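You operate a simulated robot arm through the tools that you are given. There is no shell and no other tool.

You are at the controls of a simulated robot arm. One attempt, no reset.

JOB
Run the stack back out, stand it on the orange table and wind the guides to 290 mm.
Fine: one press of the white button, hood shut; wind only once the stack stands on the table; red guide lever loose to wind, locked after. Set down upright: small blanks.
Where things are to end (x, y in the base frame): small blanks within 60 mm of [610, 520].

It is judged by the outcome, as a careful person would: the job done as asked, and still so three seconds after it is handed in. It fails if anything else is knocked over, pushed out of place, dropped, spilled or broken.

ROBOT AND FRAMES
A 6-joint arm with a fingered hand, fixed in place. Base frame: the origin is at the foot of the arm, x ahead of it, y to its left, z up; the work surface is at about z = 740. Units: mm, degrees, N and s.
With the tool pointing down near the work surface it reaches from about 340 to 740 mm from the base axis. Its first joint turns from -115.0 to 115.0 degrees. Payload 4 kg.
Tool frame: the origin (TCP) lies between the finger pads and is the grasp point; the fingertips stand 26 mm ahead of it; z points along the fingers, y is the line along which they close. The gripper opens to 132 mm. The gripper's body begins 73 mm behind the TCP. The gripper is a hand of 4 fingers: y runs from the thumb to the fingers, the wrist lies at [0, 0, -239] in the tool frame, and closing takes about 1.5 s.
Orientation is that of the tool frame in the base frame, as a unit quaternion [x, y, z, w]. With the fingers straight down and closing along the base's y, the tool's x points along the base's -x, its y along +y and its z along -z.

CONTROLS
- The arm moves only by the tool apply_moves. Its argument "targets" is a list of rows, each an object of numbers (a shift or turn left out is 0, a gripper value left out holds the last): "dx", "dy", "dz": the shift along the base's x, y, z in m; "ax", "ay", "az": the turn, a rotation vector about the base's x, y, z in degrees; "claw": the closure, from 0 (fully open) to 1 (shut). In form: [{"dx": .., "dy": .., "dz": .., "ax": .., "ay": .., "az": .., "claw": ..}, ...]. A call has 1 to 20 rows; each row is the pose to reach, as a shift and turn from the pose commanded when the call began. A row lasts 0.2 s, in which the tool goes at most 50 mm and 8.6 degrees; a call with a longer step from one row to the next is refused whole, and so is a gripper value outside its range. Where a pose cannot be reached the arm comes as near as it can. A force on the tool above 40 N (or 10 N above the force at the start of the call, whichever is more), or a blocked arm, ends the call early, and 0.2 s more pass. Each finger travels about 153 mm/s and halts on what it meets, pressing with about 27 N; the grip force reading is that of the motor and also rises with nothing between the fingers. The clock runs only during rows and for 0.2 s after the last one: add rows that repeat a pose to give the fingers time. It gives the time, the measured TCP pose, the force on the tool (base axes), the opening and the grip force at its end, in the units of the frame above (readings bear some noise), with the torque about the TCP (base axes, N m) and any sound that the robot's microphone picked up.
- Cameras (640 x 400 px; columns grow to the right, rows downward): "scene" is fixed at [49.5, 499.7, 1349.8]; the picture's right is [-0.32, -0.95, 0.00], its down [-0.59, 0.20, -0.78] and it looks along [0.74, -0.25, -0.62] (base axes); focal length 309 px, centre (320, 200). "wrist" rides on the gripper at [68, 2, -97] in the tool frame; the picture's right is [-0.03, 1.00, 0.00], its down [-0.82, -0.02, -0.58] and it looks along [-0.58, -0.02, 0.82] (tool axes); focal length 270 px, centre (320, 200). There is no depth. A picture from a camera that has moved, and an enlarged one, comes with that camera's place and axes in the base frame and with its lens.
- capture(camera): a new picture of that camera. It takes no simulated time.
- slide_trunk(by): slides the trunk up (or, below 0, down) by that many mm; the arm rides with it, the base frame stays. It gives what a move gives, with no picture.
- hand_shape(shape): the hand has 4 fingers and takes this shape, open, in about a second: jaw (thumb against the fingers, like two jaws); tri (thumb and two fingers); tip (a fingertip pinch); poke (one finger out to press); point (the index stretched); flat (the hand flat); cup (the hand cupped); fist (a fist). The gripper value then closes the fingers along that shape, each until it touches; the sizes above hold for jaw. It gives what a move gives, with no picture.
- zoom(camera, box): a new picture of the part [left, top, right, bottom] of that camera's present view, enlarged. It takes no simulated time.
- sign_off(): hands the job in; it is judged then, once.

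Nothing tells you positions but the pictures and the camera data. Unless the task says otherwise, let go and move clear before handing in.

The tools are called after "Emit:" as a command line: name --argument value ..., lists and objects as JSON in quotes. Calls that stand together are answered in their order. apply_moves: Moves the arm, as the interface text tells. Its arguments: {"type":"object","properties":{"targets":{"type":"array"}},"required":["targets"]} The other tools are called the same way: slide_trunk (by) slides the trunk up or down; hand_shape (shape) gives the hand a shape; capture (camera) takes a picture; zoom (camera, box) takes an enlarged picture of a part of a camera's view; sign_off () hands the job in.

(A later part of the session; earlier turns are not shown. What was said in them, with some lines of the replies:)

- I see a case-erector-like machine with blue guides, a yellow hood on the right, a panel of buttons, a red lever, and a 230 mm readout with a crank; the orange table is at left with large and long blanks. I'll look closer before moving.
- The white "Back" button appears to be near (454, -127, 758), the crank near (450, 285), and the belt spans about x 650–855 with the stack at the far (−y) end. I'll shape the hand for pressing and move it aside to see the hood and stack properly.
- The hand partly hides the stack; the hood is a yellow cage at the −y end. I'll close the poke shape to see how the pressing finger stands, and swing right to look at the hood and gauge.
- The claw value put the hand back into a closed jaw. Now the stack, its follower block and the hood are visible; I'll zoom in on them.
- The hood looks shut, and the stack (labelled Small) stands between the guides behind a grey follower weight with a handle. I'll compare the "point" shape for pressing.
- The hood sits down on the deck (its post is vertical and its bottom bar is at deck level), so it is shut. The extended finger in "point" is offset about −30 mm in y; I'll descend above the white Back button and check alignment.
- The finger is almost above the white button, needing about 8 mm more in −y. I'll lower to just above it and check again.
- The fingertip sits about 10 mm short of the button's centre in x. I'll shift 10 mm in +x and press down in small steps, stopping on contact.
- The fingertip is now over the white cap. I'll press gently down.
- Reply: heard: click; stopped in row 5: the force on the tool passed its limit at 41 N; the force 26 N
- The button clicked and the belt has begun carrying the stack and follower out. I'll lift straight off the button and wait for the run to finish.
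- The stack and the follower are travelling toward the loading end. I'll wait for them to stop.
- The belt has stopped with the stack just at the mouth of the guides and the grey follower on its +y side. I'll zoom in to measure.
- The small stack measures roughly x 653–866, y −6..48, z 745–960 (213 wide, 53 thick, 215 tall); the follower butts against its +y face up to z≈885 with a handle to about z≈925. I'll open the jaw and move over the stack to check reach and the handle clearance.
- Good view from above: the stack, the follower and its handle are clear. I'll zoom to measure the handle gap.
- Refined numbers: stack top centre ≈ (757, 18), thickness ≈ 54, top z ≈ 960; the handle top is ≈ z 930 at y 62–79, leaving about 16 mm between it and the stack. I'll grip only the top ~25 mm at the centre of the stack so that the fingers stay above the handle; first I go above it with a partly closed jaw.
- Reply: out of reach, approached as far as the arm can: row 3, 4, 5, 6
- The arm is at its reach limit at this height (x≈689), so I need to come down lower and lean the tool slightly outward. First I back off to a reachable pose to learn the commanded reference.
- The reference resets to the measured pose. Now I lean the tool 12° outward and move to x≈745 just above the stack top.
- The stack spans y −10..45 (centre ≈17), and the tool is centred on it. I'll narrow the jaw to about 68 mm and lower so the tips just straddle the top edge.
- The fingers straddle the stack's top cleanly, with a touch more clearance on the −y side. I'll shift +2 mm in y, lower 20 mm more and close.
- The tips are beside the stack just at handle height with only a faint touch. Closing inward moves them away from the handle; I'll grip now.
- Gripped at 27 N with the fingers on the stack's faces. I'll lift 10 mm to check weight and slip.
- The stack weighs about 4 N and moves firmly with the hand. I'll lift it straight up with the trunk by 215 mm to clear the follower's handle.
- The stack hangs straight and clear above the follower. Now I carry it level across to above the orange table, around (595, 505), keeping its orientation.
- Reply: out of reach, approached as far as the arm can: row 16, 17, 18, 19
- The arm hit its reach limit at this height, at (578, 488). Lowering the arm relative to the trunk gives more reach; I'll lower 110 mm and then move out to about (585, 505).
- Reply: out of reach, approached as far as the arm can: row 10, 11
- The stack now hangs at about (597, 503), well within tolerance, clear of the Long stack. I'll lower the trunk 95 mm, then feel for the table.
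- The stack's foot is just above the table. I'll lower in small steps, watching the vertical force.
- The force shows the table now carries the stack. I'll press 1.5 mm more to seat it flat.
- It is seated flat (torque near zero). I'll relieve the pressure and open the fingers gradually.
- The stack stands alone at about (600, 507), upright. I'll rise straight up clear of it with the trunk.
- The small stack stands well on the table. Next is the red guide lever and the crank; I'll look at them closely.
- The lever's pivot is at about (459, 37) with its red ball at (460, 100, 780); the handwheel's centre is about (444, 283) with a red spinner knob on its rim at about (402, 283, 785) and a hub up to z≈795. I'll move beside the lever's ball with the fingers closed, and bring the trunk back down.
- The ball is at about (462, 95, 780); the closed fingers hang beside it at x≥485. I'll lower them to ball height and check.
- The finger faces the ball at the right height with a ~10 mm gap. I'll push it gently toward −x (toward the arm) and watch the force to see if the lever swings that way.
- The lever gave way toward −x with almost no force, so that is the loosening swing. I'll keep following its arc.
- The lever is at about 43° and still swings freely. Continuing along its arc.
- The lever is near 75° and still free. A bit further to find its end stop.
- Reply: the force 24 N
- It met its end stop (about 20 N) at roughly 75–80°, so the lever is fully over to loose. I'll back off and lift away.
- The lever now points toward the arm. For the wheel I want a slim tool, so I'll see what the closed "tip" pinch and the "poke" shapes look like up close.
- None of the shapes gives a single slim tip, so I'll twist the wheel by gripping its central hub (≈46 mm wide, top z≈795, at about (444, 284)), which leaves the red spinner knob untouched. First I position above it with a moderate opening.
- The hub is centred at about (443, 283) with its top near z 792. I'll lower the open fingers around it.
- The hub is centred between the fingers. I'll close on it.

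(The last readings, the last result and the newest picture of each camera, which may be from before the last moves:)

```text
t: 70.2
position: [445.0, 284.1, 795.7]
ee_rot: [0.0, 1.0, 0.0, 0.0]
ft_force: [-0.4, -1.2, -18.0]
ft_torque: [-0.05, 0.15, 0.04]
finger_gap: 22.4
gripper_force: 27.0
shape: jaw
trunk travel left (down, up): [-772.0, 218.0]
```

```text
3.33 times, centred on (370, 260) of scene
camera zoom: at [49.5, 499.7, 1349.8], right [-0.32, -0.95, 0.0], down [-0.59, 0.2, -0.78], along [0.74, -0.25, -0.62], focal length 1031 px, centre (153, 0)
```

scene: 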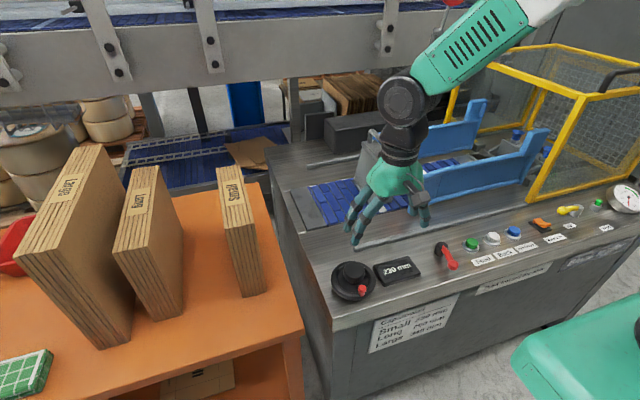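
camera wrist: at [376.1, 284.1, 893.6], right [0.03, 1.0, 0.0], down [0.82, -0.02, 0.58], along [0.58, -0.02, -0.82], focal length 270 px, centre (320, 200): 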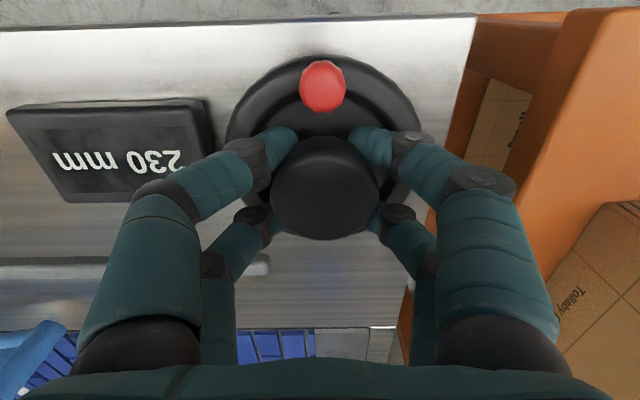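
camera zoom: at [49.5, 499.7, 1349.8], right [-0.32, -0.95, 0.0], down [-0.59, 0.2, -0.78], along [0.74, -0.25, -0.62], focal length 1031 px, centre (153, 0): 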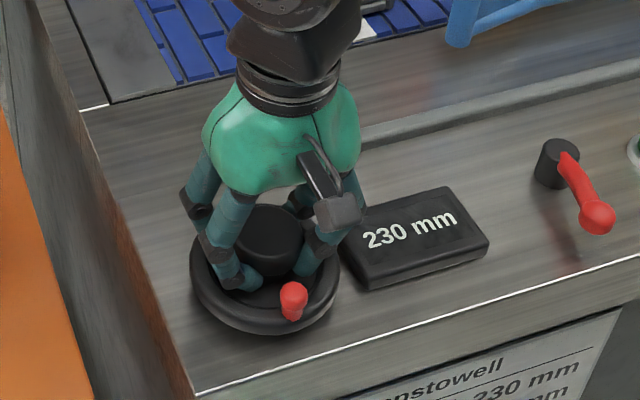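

The hub is caged by the four fingers. I'll try a small counter-clockwise twist and read the display.

Emit:
apply_moves --targets '[{"az": 4, "dz": -0.001}, {"az": 8, "dz": -0.002}, {"az": 12, "dz": -0.002}, {"az": 16, "dz": -0.002}, {"az": 20, "dz": -0.002}]'

Emit:
capture --camera "wrist"

Emit:
zoom --camera "scene" --box '[300, 200, 440, 320]'

```text
t: 71.3
position: [446.3, 282.7, 795.8]
ee_rot: [-0.174, 0.985, 0.001, 0.002]
ft_force: [4.2, -5.4, 7.8]
ft_torque: [-0.52, 0.19, -0.06]
finger_gap: 22.8
gripper_force: 27.1
shape: jaw
trunk travel left (down, up): [-772.0, 218.0]
```

```text
taken
camera wrist: at [379.7, 260.3, 893.0], right [-0.32, 0.95, 0.0], down [0.77, 0.26, 0.58], along [0.55, 0.19, -0.81], focal length 270 px, centre (320, 200)
```

wrist: 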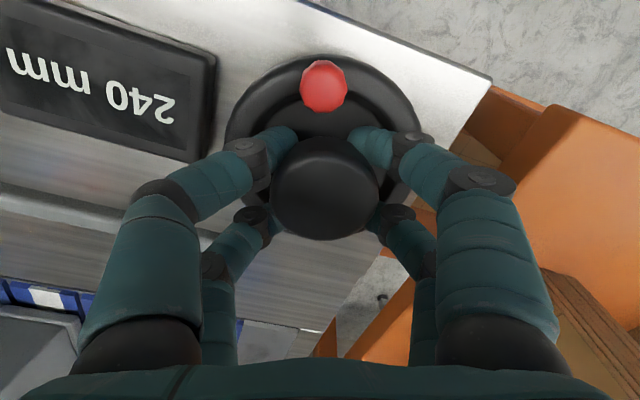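

```text
3.33 times, centred on (370, 260) of scene
camera zoom: at [49.5, 499.7, 1349.8], right [-0.32, -0.95, 0.0], down [-0.59, 0.2, -0.78], along [0.74, -0.25, -0.62], focal length 1031 px, centre (153, 0)
```

zoom: 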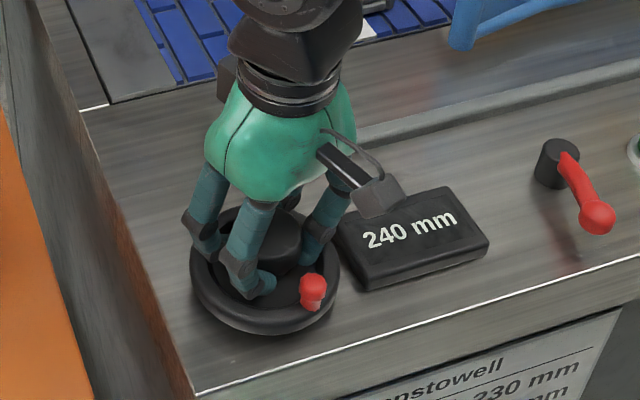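

The display rose to 240 mm with 20°, so counter-clockwise widens at 0.5 mm per degree and I need about 100° more. I'll go most of the way, then check.

Emit:
apply_moves --targets '[{"az": 5, "dz": 0.001}, {"az": 10, "dz": 0.001}, {"az": 15, "dz": 0.001}, {"az": 20, "dz": 0.001}, {"az": 25, "dz": 0.001}, {"az": 30, "dz": 0.001}, {"az": 35, "dz": 0.001}, {"az": 40, "dz": 0.001}, {"az": 45, "dz": 0.001}, {"az": 50, "dz": 0.001}, {"az": 50, "dz": 0.001}]'

Emit:
zoom --camera "scene" --box '[300, 200, 440, 320]'

Emit:
capture --camera "wrist"

```text
t: 73.8
position: [446.2, 283.9, 796.2]
ee_rot: [-0.574, 0.819, 0.001, 0.003]
ft_force: [16.3, 8.9, 9.1]
ft_torque: [-0.36, -0.49, -0.06]
finger_gap: 22.7
gripper_force: 27.4
shape: jaw
trunk travel left (down, up): [-772.0, 218.0]
```

```text
3.33 times, centred on (370, 260) of scene
camera zoom: at [49.5, 499.7, 1349.8], right [-0.32, -0.95, 0.0], down [-0.59, 0.2, -0.78], along [0.74, -0.25, -0.62], focal length 1031 px, centre (153, 0)
```

zoom: 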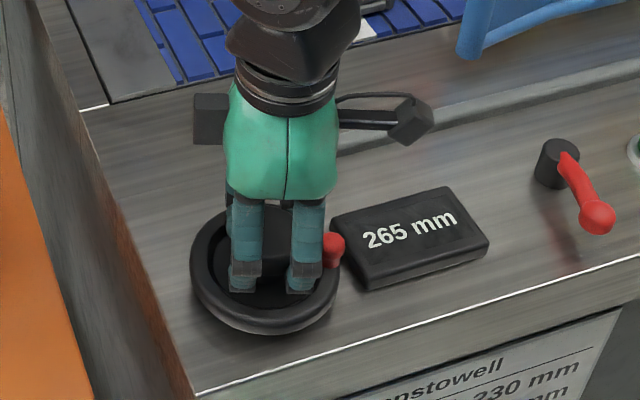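

```text
taken
camera wrist: at [420.2, 219.5, 893.0], right [-0.93, 0.36, 0.0], down [0.3, 0.76, 0.58], along [0.21, 0.54, -0.81], focal length 270 px, centre (320, 200)
```

wrist: 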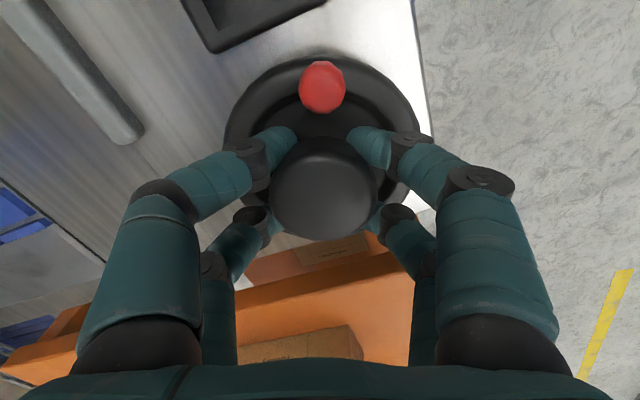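

265 mm at 70° of twist. Another 50° to go; I'll ease the sideways load slightly and turn 46° more.

Emit:
apply_moves --targets '[{"az": 5, "dx": 0.001, "dy": 0.0005}, {"az": 10, "dx": 0.001, "dy": 0.0007}, {"az": 15, "dx": 0.001, "dy": 0.001}, {"az": 20, "dx": 0.001, "dy": 0.001}, {"az": 25, "dx": 0.001, "dy": 0.001}, {"az": 30, "dx": 0.001, "dy": 0.001}, {"az": 35, "dx": 0.001, "dy": 0.001}, {"az": 40, "dx": 0.001, "dy": 0.001}, {"az": 44, "dx": 0.001, "dy": 0.001}, {"az": 46, "dx": 0.001, "dy": 0.001}, {"az": 46, "dx": 0.001, "dy": 0.001}]'

Emit:
zoom --camera "scene" --box '[300, 200, 440, 320]'

```text
t: 76.2
position: [445.9, 285.1, 795.6]
ee_rot: [0.848, -0.53, 0.0, -0.002]
ft_force: [6.7, 14.2, 13.3]
ft_torque: [0.19, -0.62, -0.03]
finger_gap: 22.8
gripper_force: 27.2
shape: jaw
trunk travel left (down, up): [-772.0, 218.0]
```

```text
3.33 times, centred on (370, 260) of scene
camera zoom: at [49.5, 499.7, 1349.8], right [-0.32, -0.95, 0.0], down [-0.59, 0.2, -0.78], along [0.74, -0.25, -0.62], focal length 1031 px, centre (153, 0)
```

zoom: 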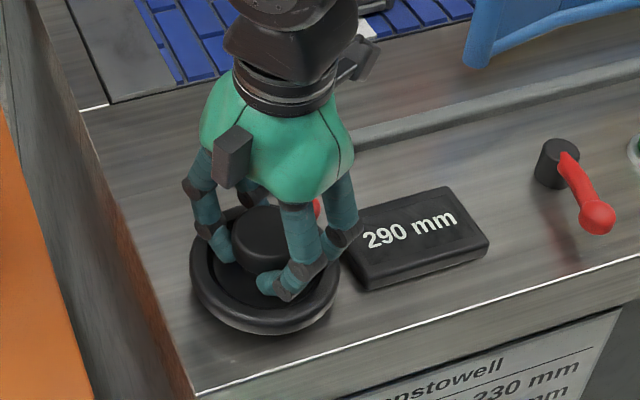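

The display reads 290 mm at 116° of twist, though 0.5 mm/° would predict 288; it may round. I'll zoom in and turn 1–2° more to see whether it changes.

Emit:
zoom --camera "scene" --box '[370, 250, 430, 290]'

Emit:
apply_moves --targets '[{"az": 1}, {"az": 2}, {"az": 2}]'

Emit:
zoom --camera "scene" --box '[370, 250, 430, 290]'

Emit:
capture --camera "wrist"

```text
10.00 times, centred on (400, 270) of scene
camera zoom: at [49.5, 499.7, 1349.8], right [-0.32, -0.95, 0.0], down [-0.59, 0.2, -0.78], along [0.74, -0.25, -0.62], focal length 3092 px, centre (-480, -500)
```

zoom: 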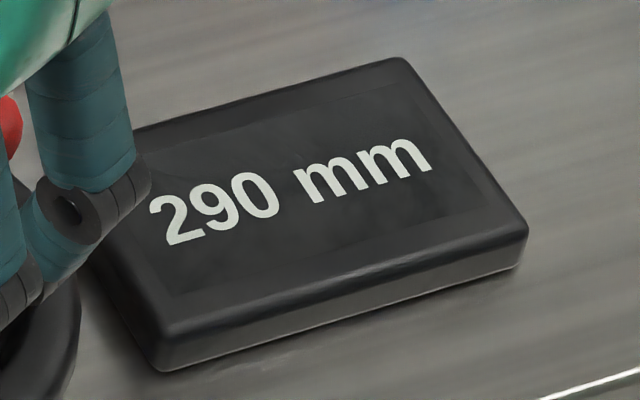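

```text
t: 77.0
position: [446.2, 285.6, 796.6]
ee_rot: [0.857, -0.515, -0.001, -0.001]
ft_force: [3.9, 18.5, 13.1]
ft_torque: [0.32, -0.54, -0.07]
finger_gap: 23.1
gripper_force: 27.1
shape: jaw
trunk travel left (down, up): [-772.0, 218.0]
```

```text
10.00 times, centred on (400, 270) of scene
camera zoom: at [49.5, 499.7, 1349.8], right [-0.32, -0.95, 0.0], down [-0.59, 0.2, -0.78], along [0.74, -0.25, -0.62], focal length 3092 px, centre (-480, -500)
```

zoom: 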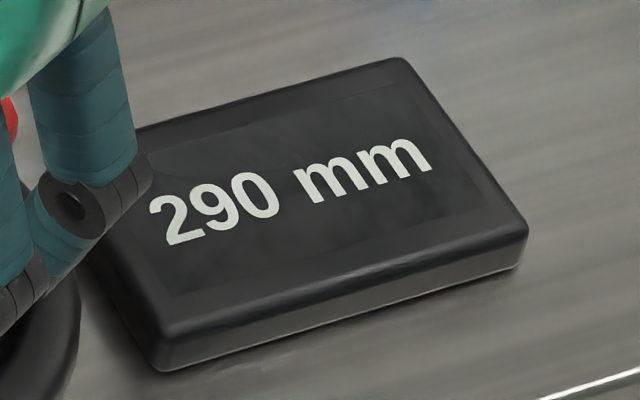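

```text
taken
camera wrist: at [475.9, 223.1, 893.1], right [-0.89, -0.45, 0.0], down [-0.37, 0.73, 0.58], along [-0.26, 0.52, -0.81], focal length 270 px, centre (320, 200)
```

wrist: 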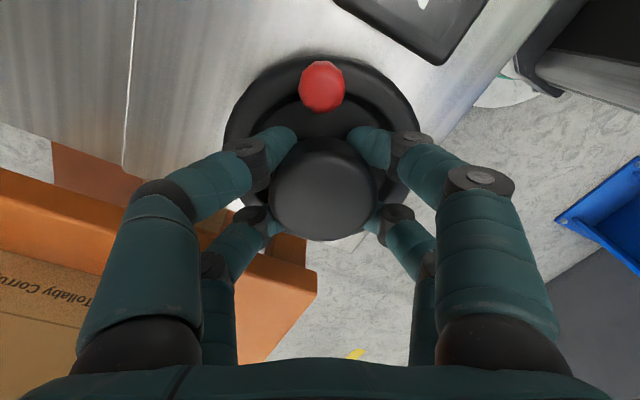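

It still shows 290, so the display rounds to 5 mm steps. I'll turn the last 2° to 120° total and confirm it stays at 290.

Emit:
apply_moves --targets '[{"az": 1, "dy": 0.0005}, {"az": 2, "dy": 0.001}, {"az": 2, "dy": 0.001}]'

Emit:
zoom --camera "scene" --box '[370, 250, 430, 290]'

Emit:
capture --camera "scene"

```text
t: 77.8
position: [445.8, 285.4, 796.0]
ee_rot: [0.865, -0.501, 0.004, 0.001]
ft_force: [9.5, 6.2, 11.3]
ft_torque: [0.51, -0.44, -0.06]
finger_gap: 22.8
gripper_force: 27.1
shape: jaw
trunk travel left (down, up): [-772.0, 218.0]
```

```text
10.00 times, centred on (400, 270) of scene
camera zoom: at [49.5, 499.7, 1349.8], right [-0.32, -0.95, 0.0], down [-0.59, 0.2, -0.78], along [0.74, -0.25, -0.62], focal length 3092 px, centre (-480, -500)
```

zoom: 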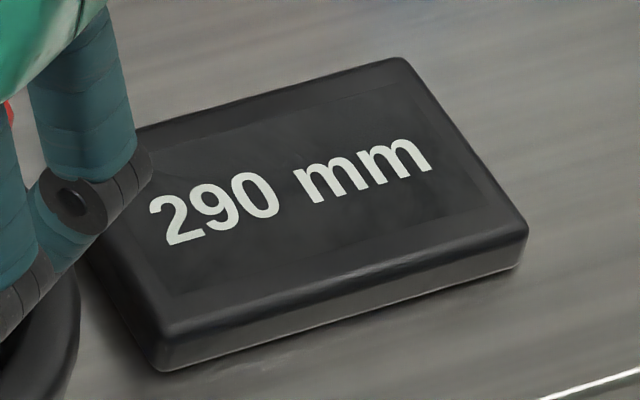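

```text
taken
```

scene: 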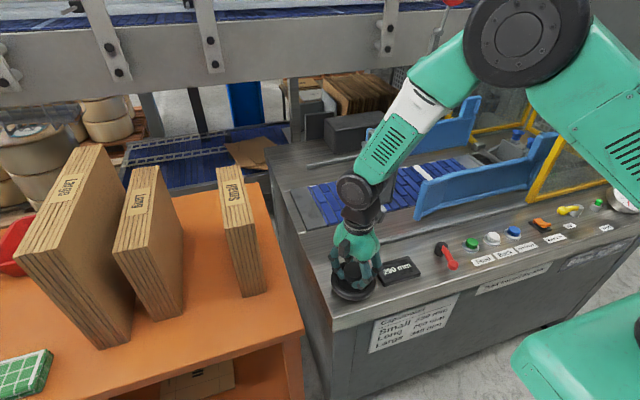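

Still 290 mm at exactly 120°. I'll open the fingers gently, lift off the hub, and check the reading.

Emit:
apply_moves --targets '[{"claw": 0.8}, {"claw": 0.7}, {"claw": 0.6}, {"claw": 0.5}, {"claw": 0.4}, {"claw": 0.35}, {"claw": 0.35}, {"dz": 0.01, "claw": 0.35}, {"dz": 0.03, "claw": 0.35}, {"dz": 0.06, "claw": 0.35}, {"dz": 0.1, "claw": 0.35}, {"dz": 0.1, "claw": 0.35}]'

Emit:
capture --camera "scene"

Emit:
zoom --camera "scene" --box '[320, 220, 480, 320]'

```text
t: 80.3
position: [445.8, 284.7, 897.0]
ee_rot: [0.865, -0.502, 0.003, 0.002]
ft_force: [0.4, -0.4, 1.3]
ft_torque: [0.03, -0.03, -0.04]
finger_gap: 85.4
gripper_force: 0.1
shape: jaw
trunk travel left (down, up): [-772.0, 218.0]
```

```text
taken
```

scene: 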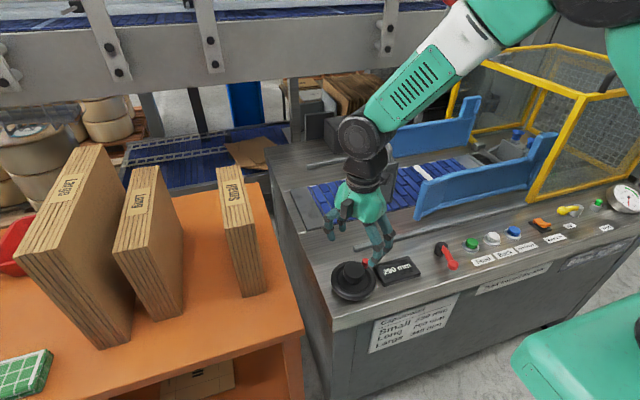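

```text
4.00 times, centred on (400, 270) of scene
camera zoom: at [49.5, 499.7, 1349.8], right [-0.32, -0.95, 0.0], down [-0.59, 0.2, -0.78], along [0.74, -0.25, -0.62], focal length 1237 px, centre (0, -80)
```

zoom: 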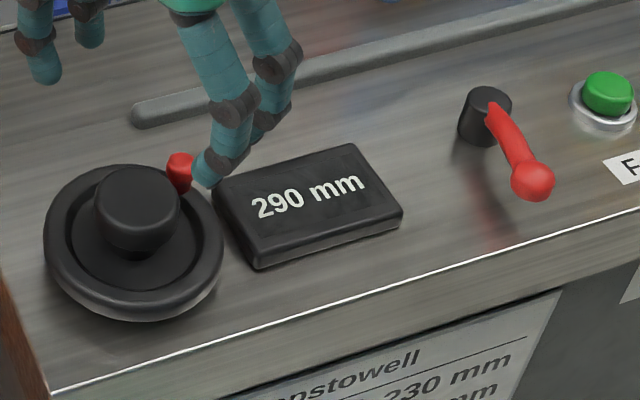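

The reading holds at 290 mm. Now I unwind the hand to its normal orientation, close the fingers, and go over to the −y side of the lever ball to swing it back to its locked position.

Emit:
apply_moves --targets '[{"az": -7.5, "dz": 0.02, "dy": -0.01, "claw": 1}, {"az": -15, "dz": 0.04, "dy": -0.025, "claw": 1}, {"az": -22.5, "dz": 0.04, "dx": -0.005, "dy": -0.045}, {"az": -30, "dz": 0.04, "dx": -0.01, "dy": -0.065}, {"az": -37.5, "dz": 0.04, "dx": -0.015, "dy": -0.085}, {"az": -45, "dz": 0.04, "dx": -0.02, "dy": -0.105}, {"az": -52.5, "dz": 0.04, "dx": -0.025, "dy": -0.125}, {"az": -60, "dz": 0.04, "dx": -0.03, "dy": -0.145}, {"az": -67.5, "dz": 0.04, "dx": -0.035, "dy": -0.165}, {"az": -75, "dz": 0.04, "dx": -0.04, "dy": -0.185}, {"az": -82.5, "dz": 0.04, "dx": -0.045, "dy": -0.205}, {"az": -90, "dz": 0.04, "dx": -0.05, "dy": -0.225}, {"az": -97.5, "dz": 0.04, "dx": -0.055, "dy": -0.245}, {"az": -105, "dz": 0.04, "dx": -0.06, "dy": -0.26}, {"az": -112.5, "dz": 0.03, "dx": -0.065, "dy": -0.272}, {"az": -120, "dz": 0.02, "dx": -0.07, "dy": -0.275}, {"az": -120, "dz": 0.0, "dx": -0.073, "dy": -0.275}, {"az": -120, "dz": 0.0, "dx": -0.073, "dy": -0.275}]'

Emit:
capture --camera "wrist"

Emit:
capture --camera "scene"

```text
t: 84.2
position: [373.0, 9.9, 896.5]
ee_rot: [0.0, 1.0, 0.0, 0.002]
ft_force: [-0.5, 0.6, 0.3]
ft_torque: [0.02, -0.01, -0.03]
finger_gap: 0.1
gripper_force: 27.1
shape: jaw
trunk travel left (down, up): [-772.0, 218.0]
```

```text
taken
camera wrist: at [303.8, 10.5, 993.0], right [0.03, 1.0, 0.0], down [0.81, -0.02, 0.58], along [0.58, -0.02, -0.81], focal length 270 px, centre (320, 200)
```

wrist: 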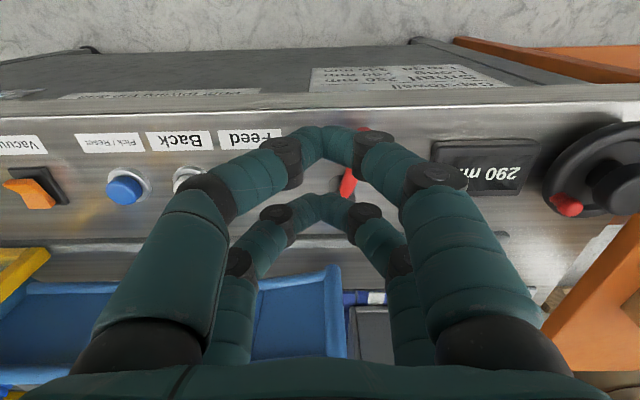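

```text
taken
```

scene: 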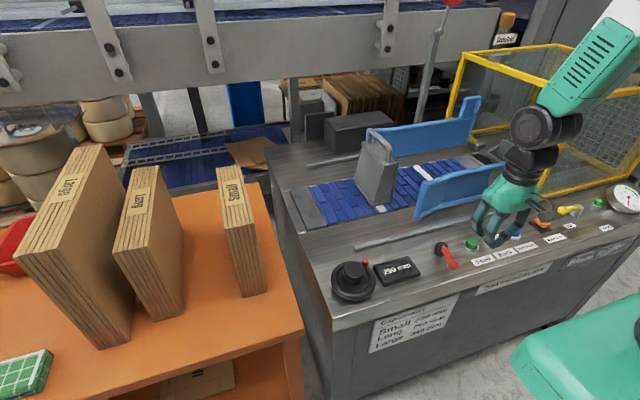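

The lever ball is at about (399, 51, 780), angle ≈75°. I'll descend on its −y side with a safe gap.

Emit:
apply_moves --targets '[{"dx": -0.001, "dy": -0.006, "dz": -0.02}, {"dx": -0.002, "dy": -0.011, "dz": -0.045}, {"dx": -0.002, "dy": -0.011, "dz": -0.07}, {"dx": -0.002, "dy": -0.011, "dz": -0.09}, {"dx": -0.002, "dy": -0.011, "dz": -0.0985}, {"dx": -0.002, "dy": -0.011, "dz": -0.0985}]'

Emit:
capture --camera "wrist"

Emit:
zoom --camera "scene" --box '[400, 190, 540, 290]'

```text
t: 85.5
position: [371.5, -0.4, 797.7]
ee_rot: [-0.001, 1.0, -0.001, 0.002]
ft_force: [0.7, -0.1, 0.4]
ft_torque: [-0.02, -0.02, 0.0]
finger_gap: 0.2
gripper_force: 26.9
shape: jaw
trunk travel left (down, up): [-772.0, 218.0]
```

```text
taken
camera wrist: at [302.4, -0.1, 894.6], right [0.03, 1.0, 0.0], down [0.81, -0.02, 0.58], along [0.58, -0.01, -0.81], focal length 270 px, centre (320, 200)
```

wrist: 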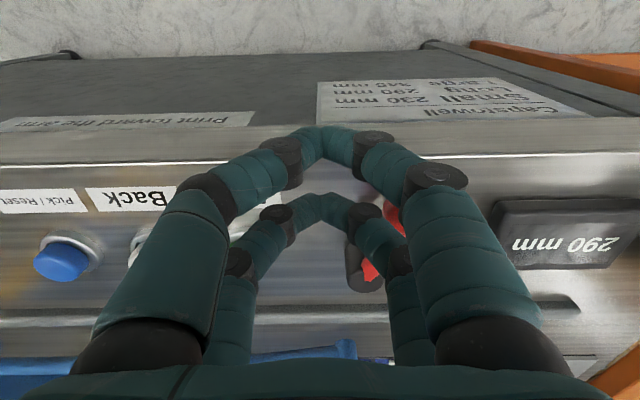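

```text
4.00 times, centred on (470, 240) of scene
camera zoom: at [49.5, 499.7, 1349.8], right [-0.32, -0.95, 0.0], down [-0.59, 0.2, -0.78], along [0.74, -0.25, -0.62], focal length 1237 px, centre (-280, 40)
```

zoom: 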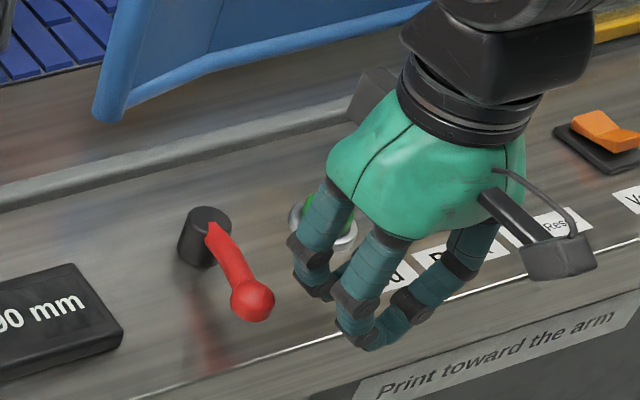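

The fingers are well placed beside the lever. Now I push it back, first in +y and then round toward +x along its arc.

Emit:
apply_moves --targets '[{"dx": 0.0007, "dy": 0.01}, {"dx": 0.0014, "dy": 0.02}, {"dx": 0.0016, "dy": 0.027}, {"dx": 0.002, "dy": 0.034}, {"dx": 0.0022, "dy": 0.04}]'

Emit:
capture --camera "wrist"

Emit:
zoom --camera "scene" --box '[400, 190, 540, 290]'

```text
t: 86.8
position: [373.9, 39.9, 798.0]
ee_rot: [0.0, 1.0, 0.0, 0.002]
ft_force: [-0.6, -0.4, 0.8]
ft_torque: [0.0, -0.01, 0.0]
finger_gap: 0.0
gripper_force: 26.8
shape: jaw
trunk travel left (down, up): [-772.0, 218.0]
```

```text
taken
camera wrist: at [303.9, 40.2, 894.6], right [0.03, 1.0, 0.0], down [0.81, -0.02, 0.58], along [0.58, -0.02, -0.81], focal length 270 px, centre (320, 200)
```

wrist: 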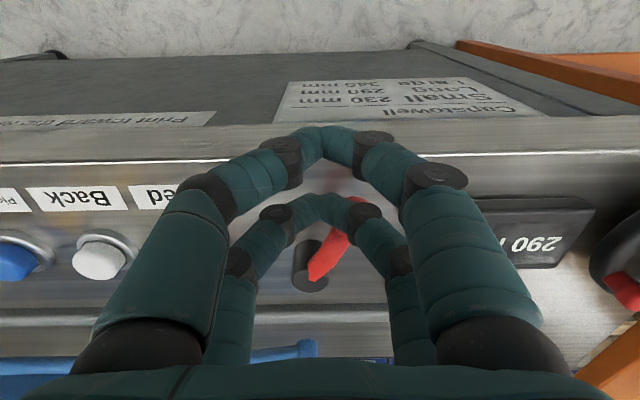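

```text
4.00 times, centred on (470, 240) of scene
camera zoom: at [49.5, 499.7, 1349.8], right [-0.32, -0.95, 0.0], down [-0.59, 0.2, -0.78], along [0.74, -0.25, -0.62], focal length 1237 px, centre (-280, 40)
```

zoom: 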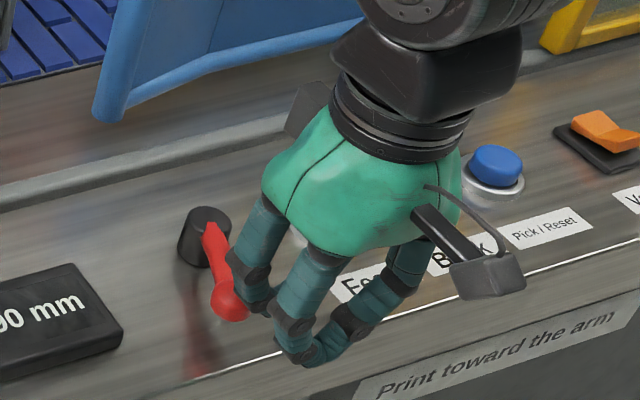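

The lever follows at about 60°. Continuing along the arc.

Emit:
apply_moves --targets '[{"dx": 0.0025, "dy": 0.0085}, {"dx": 0.005, "dy": 0.017}, {"dx": 0.0095, "dy": 0.025}, {"dx": 0.014, "dy": 0.033}, {"dx": 0.02, "dy": 0.0395}, {"dx": 0.0265, "dy": 0.046}]'

Emit:
capture --camera "wrist"

Emit:
zoom --camera "scene" --box '[370, 190, 510, 290]'

```text
t: 88.2
position: [399.5, 85.3, 797.2]
ee_rot: [0.001, 1.0, 0.001, 0.001]
ft_force: [-1.0, 0.1, 1.0]
ft_torque: [-0.01, 0.01, 0.04]
finger_gap: 0.0
gripper_force: 27.4
shape: jaw
trunk travel left (down, up): [-772.0, 218.0]
```

```text
taken
camera wrist: at [330.5, 86.3, 894.3], right [0.03, 1.0, 0.0], down [0.81, -0.02, 0.58], along [0.58, -0.02, -0.81], focal length 270 px, centre (320, 200)
```

wrist: 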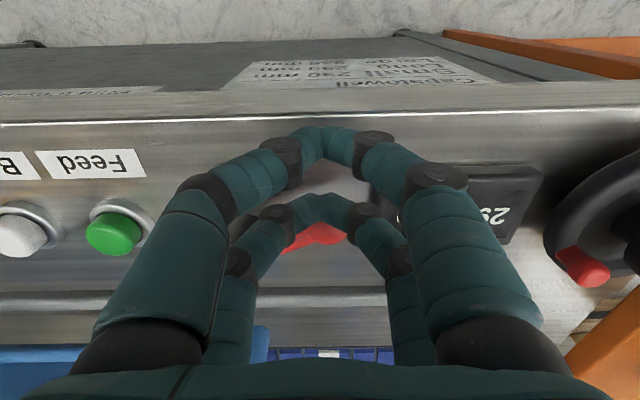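

```text
4.00 times, centred on (440, 240) of scene
camera zoom: at [49.5, 499.7, 1349.8], right [-0.32, -0.95, 0.0], down [-0.59, 0.2, -0.78], along [0.74, -0.25, -0.62], focal length 1237 px, centre (-160, 40)
```

zoom: 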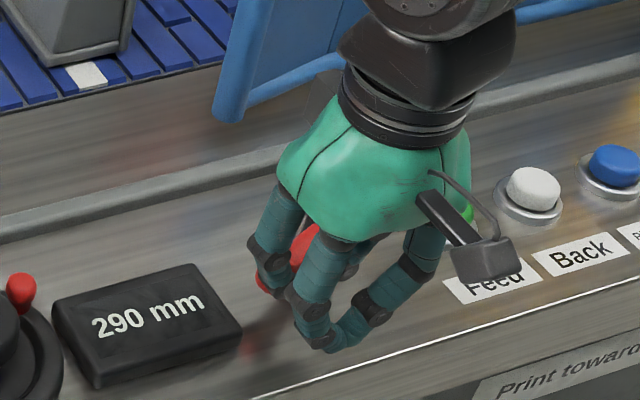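

The lever is within about 20° of its original position. I'll push on in +x until it meets the stop.

Emit:
apply_moves --targets '[{"dx": 0.004, "dy": 0.003}, {"dx": 0.008, "dy": 0.005}, {"dx": 0.012, "dy": 0.007}, {"dx": 0.015, "dy": 0.008}, {"dx": 0.018, "dy": 0.009}]'

Emit:
capture --camera "wrist"

Emit:
zoom --camera "scene" --box '[370, 190, 510, 290]'

```text
t: 89.3
position: [417.7, 95.6, 797.1]
ee_rot: [0.0, 1.0, 0.0, 0.002]
ft_force: [-0.7, -0.3, 0.1]
ft_torque: [0.0, 0.02, 0.01]
finger_gap: 0.1
gripper_force: 26.8
shape: jaw
trunk travel left (down, up): [-772.0, 218.0]
```

```text
taken
camera wrist: at [348.1, 95.6, 894.5], right [0.03, 1.0, 0.0], down [0.81, -0.02, 0.58], along [0.58, -0.02, -0.81], focal length 270 px, centre (320, 200)
```

wrist: 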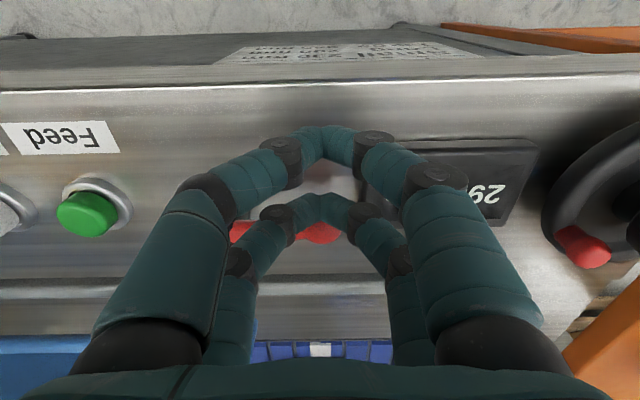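

```text
4.00 times, centred on (440, 240) of scene
camera zoom: at [49.5, 499.7, 1349.8], right [-0.32, -0.95, 0.0], down [-0.59, 0.2, -0.78], along [0.74, -0.25, -0.62], focal length 1237 px, centre (-160, 40)
```

zoom: 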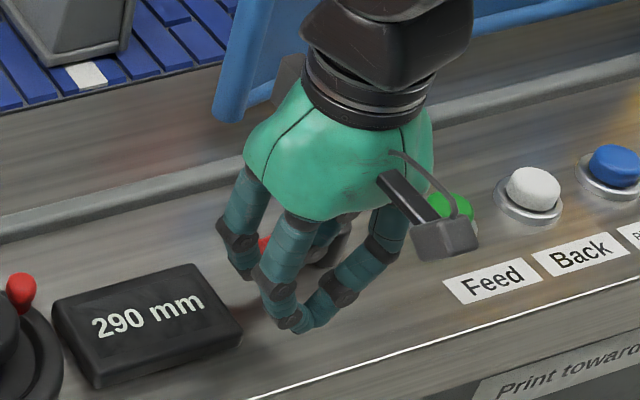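

The lever isn't at its stop yet (no resistance). I'll continue in small steps until the force rises.

Emit:
apply_moves --targets '[{"dx": 0.003}, {"dx": 0.006}, {"dx": 0.009}, {"dx": 0.012}]'

Emit:
capture --camera "wrist"

```text
t: 90.3
position: [429.3, 94.2, 797.2]
ee_rot: [0.0, 1.0, 0.0, 0.001]
ft_force: [-0.5, 0.7, -0.6]
ft_torque: [0.0, 0.0, 0.03]
finger_gap: 0.1
gripper_force: 27.0
shape: jaw
trunk travel left (down, up): [-772.0, 218.0]
```

```text
taken
camera wrist: at [359.9, 95.3, 894.5], right [0.03, 1.0, 0.0], down [0.81, -0.02, 0.58], along [0.58, -0.02, -0.81], focal length 270 px, centre (320, 200)
```

wrist: 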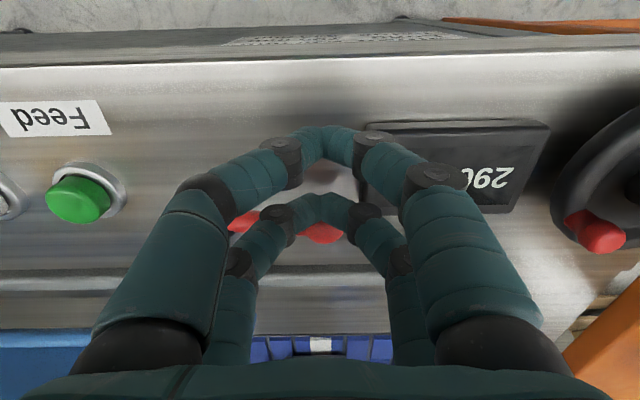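

Nearly there (about 2° left). A few more millimetres to seat it against the stop.

Emit:
apply_moves --targets '[{"dx": 0.002}, {"dx": 0.004}, {"dx": 0.006}]'

Emit:
capture --camera "wrist"

Emit:
zoom --camera "scene" --box '[370, 190, 510, 290]'

```text
t: 91.2
position: [431.1, 94.1, 796.5]
ee_rot: [-0.001, 1.0, -0.001, -0.002]
ft_force: [-24.6, 3.6, 1.6]
ft_torque: [0.11, 0.6, 0.16]
finger_gap: 0.1
gripper_force: 27.1
shape: jaw
trunk travel left (down, up): [-772.0, 218.0]
```

```text
taken
camera wrist: at [362.1, 95.2, 895.1], right [0.03, 1.0, 0.0], down [0.82, -0.02, 0.57], along [0.57, -0.02, -0.82], focal length 270 px, centre (320, 200)
```

wrist: 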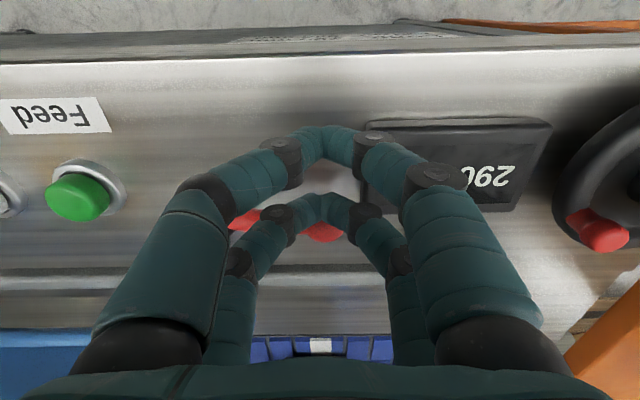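

```text
4.00 times, centred on (440, 240) of scene
camera zoom: at [49.5, 499.7, 1349.8], right [-0.32, -0.95, 0.0], down [-0.59, 0.2, -0.78], along [0.74, -0.25, -0.62], focal length 1237 px, centre (-160, 40)
```

zoom: 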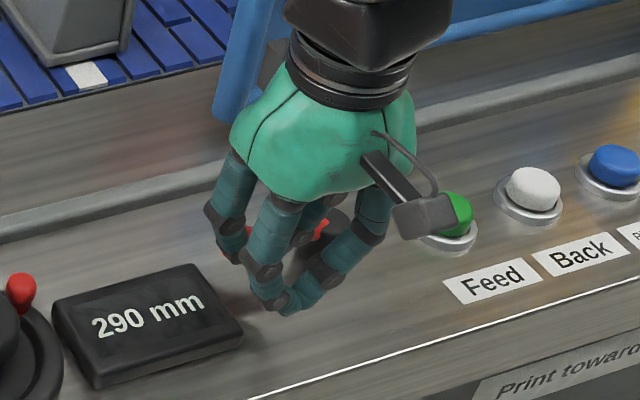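

It met the firm end stop (25 N), so the lever is back at its locked position. I'll back off, lift, and inspect everything.

Emit:
apply_moves --targets '[{"dx": -0.008}, {"dx": -0.02}, {"dx": -0.025, "dz": 0.02}, {"dx": -0.025, "dz": 0.06}, {"dx": -0.025, "dz": 0.1}, {"dx": -0.025, "dz": 0.14}, {"dx": -0.025, "dy": -0.03, "dz": 0.18}, {"dx": -0.025, "dy": -0.06, "dz": 0.22}, {"dx": -0.025, "dy": -0.1, "dz": 0.26}, {"dx": -0.025, "dy": -0.14, "dz": 0.3}, {"dx": -0.025, "dy": -0.14, "dz": 0.3}]'

Emit:
capture --camera "scene"

Emit:
zoom --camera "scene" --box '[320, 200, 480, 320]'

Emit:
zoom --camera "scene" --box '[0, 130, 320, 400]'

Emit:
capture --camera "wrist"

```text
refused: row 9 steps farther than a row can; nothing moved
```

```text
taken
```

scene: 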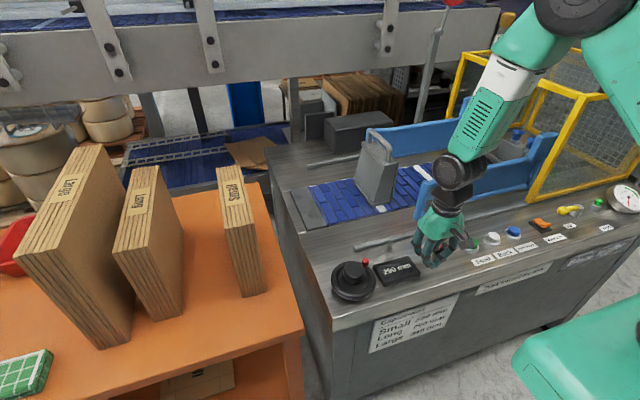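

```text
3.33 times, centred on (400, 260) of scene
camera zoom: at [49.5, 499.7, 1349.8], right [-0.32, -0.95, 0.0], down [-0.59, 0.2, -0.78], along [0.74, -0.25, -0.62], focal length 1031 px, centre (53, 0)
```

zoom: 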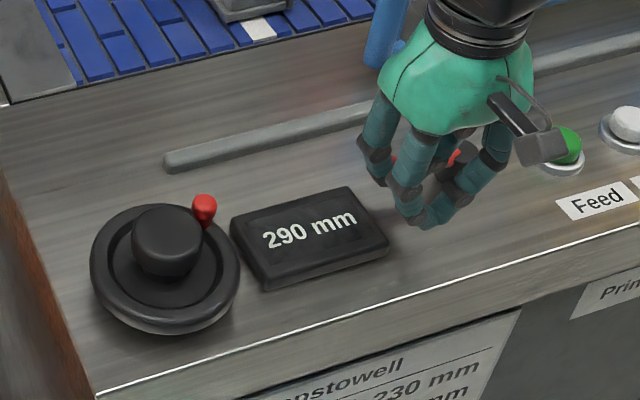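

```text
1.48 times, centred on (160, 265) of scene
camera zoom: at [49.5, 499.7, 1349.8], right [-0.32, -0.95, 0.0], down [-0.59, 0.2, -0.78], along [0.74, -0.25, -0.62], focal length 458 px, centre (557, 104)
```

zoom: 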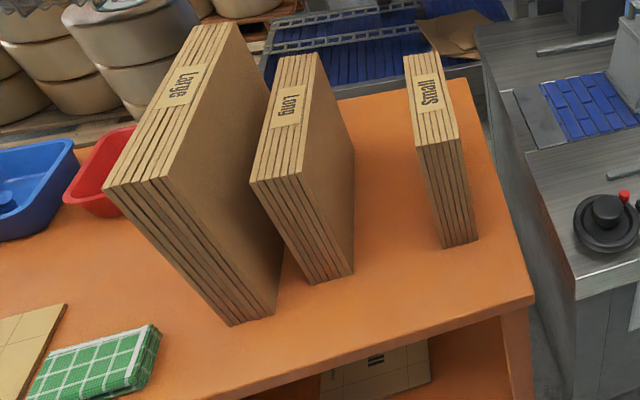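

```text
taken
camera wrist: at [362.1, 95.2, 895.1], right [0.03, 1.0, 0.0], down [0.82, -0.02, 0.57], along [0.57, -0.02, -0.82], focal length 270 px, centre (320, 200)
```

wrist: 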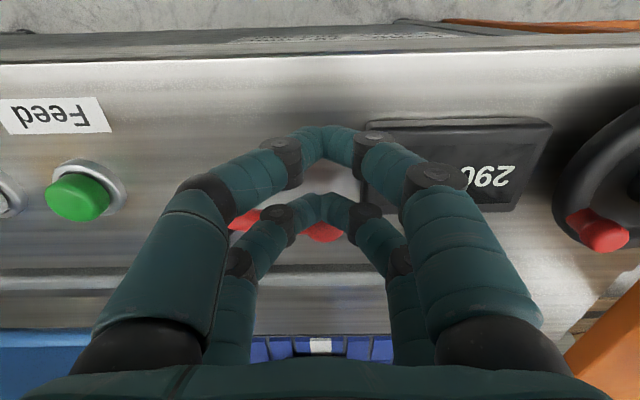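

That retreat had one over-long step and was refused; nothing moved and the stack stands fine. I'll repeat it with shorter steps.

Emit:
apply_moves --targets '[{"dx": -0.008}, {"dx": -0.02}, {"dx": -0.025, "dz": 0.02}, {"dx": -0.025, "dz": 0.06}, {"dx": -0.025, "dz": 0.1}, {"dx": -0.025, "dz": 0.14}, {"dx": -0.025, "dy": -0.02, "dz": 0.18}, {"dx": -0.025, "dy": -0.04, "dz": 0.22}, {"dx": -0.025, "dy": -0.06, "dz": 0.26}, {"dx": -0.025, "dy": -0.08, "dz": 0.3}, {"dx": -0.025, "dy": -0.12, "dz": 0.3}, {"dx": -0.025, "dy": -0.12, "dz": 0.3}]'

Emit:
capture --camera "scene"

Emit:
zoom --camera "scene" --box '[320, 200, 480, 320]'

Emit:
capture --camera "wrist"

Emit:
zoom --camera "scene" --box '[300, 80, 560, 230]'

```text
t: 93.8
position: [410.1, -25.7, 1098.2]
ee_rot: [0.001, 1.0, 0.0, 0.002]
ft_force: [-0.5, 0.1, -0.1]
ft_torque: [0.02, -0.01, 0.0]
finger_gap: 0.0
gripper_force: 26.6
shape: jaw
trunk travel left (down, up): [-772.0, 218.0]
```

```text
taken
```

scene: 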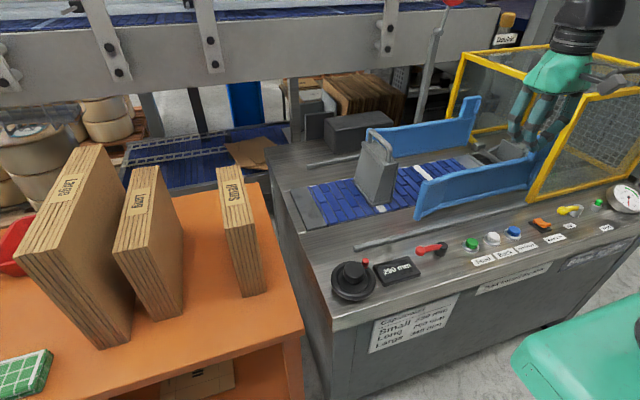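

```text
3.33 times, centred on (400, 260) of scene
camera zoom: at [49.5, 499.7, 1349.8], right [-0.32, -0.95, 0.0], down [-0.59, 0.2, -0.78], along [0.74, -0.25, -0.62], focal length 1031 px, centre (53, 0)
```

zoom: 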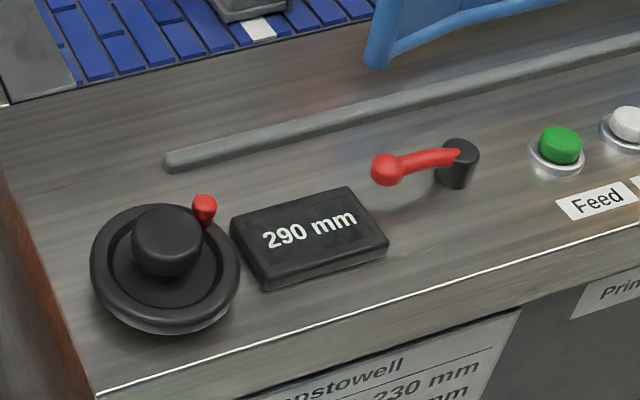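

```text
taken
camera wrist: at [340.9, -24.6, 1194.6], right [0.03, 1.0, 0.0], down [0.81, -0.02, 0.58], along [0.58, -0.01, -0.81], focal length 270 px, centre (320, 200)
```

wrist: 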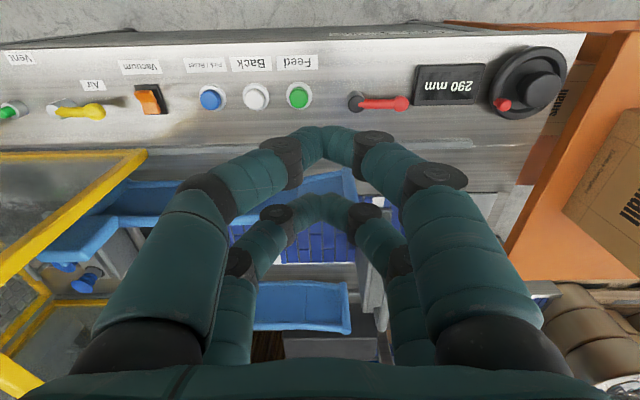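

```text
2.46 times, centred on (430, 155) of scene
camera zoom: at [49.5, 499.7, 1349.8], right [-0.32, -0.95, 0.0], down [-0.59, 0.2, -0.78], along [0.74, -0.25, -0.62], focal length 761 px, centre (49, 311)
```

zoom: 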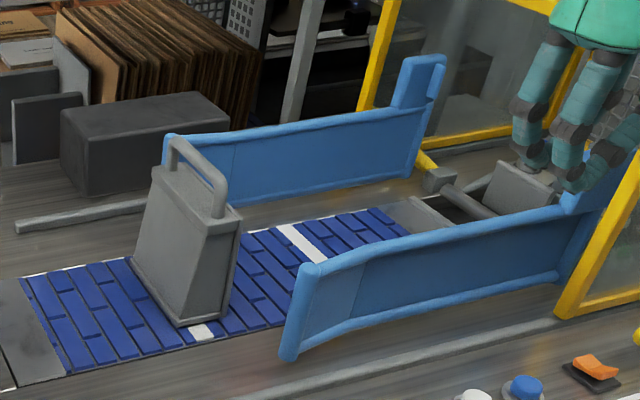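

Everything checks out: the small stack stands upright at about (600, 507), the display reads 290 mm, and the lever is back against its stop. The hood is still shut, the follower is undisturbed and the hand is clear, so I'm handing the job in.

Emit:
sign_off

```text
The job is handed in.
```

The job is done and handed in. The small blanks stand upright on the orange table and the guides are wound to 290 mm.

- **Running out:** I pressed the white Back button once with the hood shut. The belt carried the stack and the grey follower out to the loading end and stopped.
- **Stack:** It is standing on its own at about (600, 507), roughly 16 mm from the target. That position is measured from the camera pictures.
- **Guides:** I loosened the red lever only after the stack was on the table, then turned the wheel 120°. The display seems to show only 5 mm steps, so I set 290 from the turn as well: 0.5 mm per degree from 230.
- **Lever:** It is back against its end stop in its starting position, which I took to be locked because it isn't marked.

The follower is still on the belt where the run-out left it. I saw nothing knocked over, and the other stacks and the hood look untouched.
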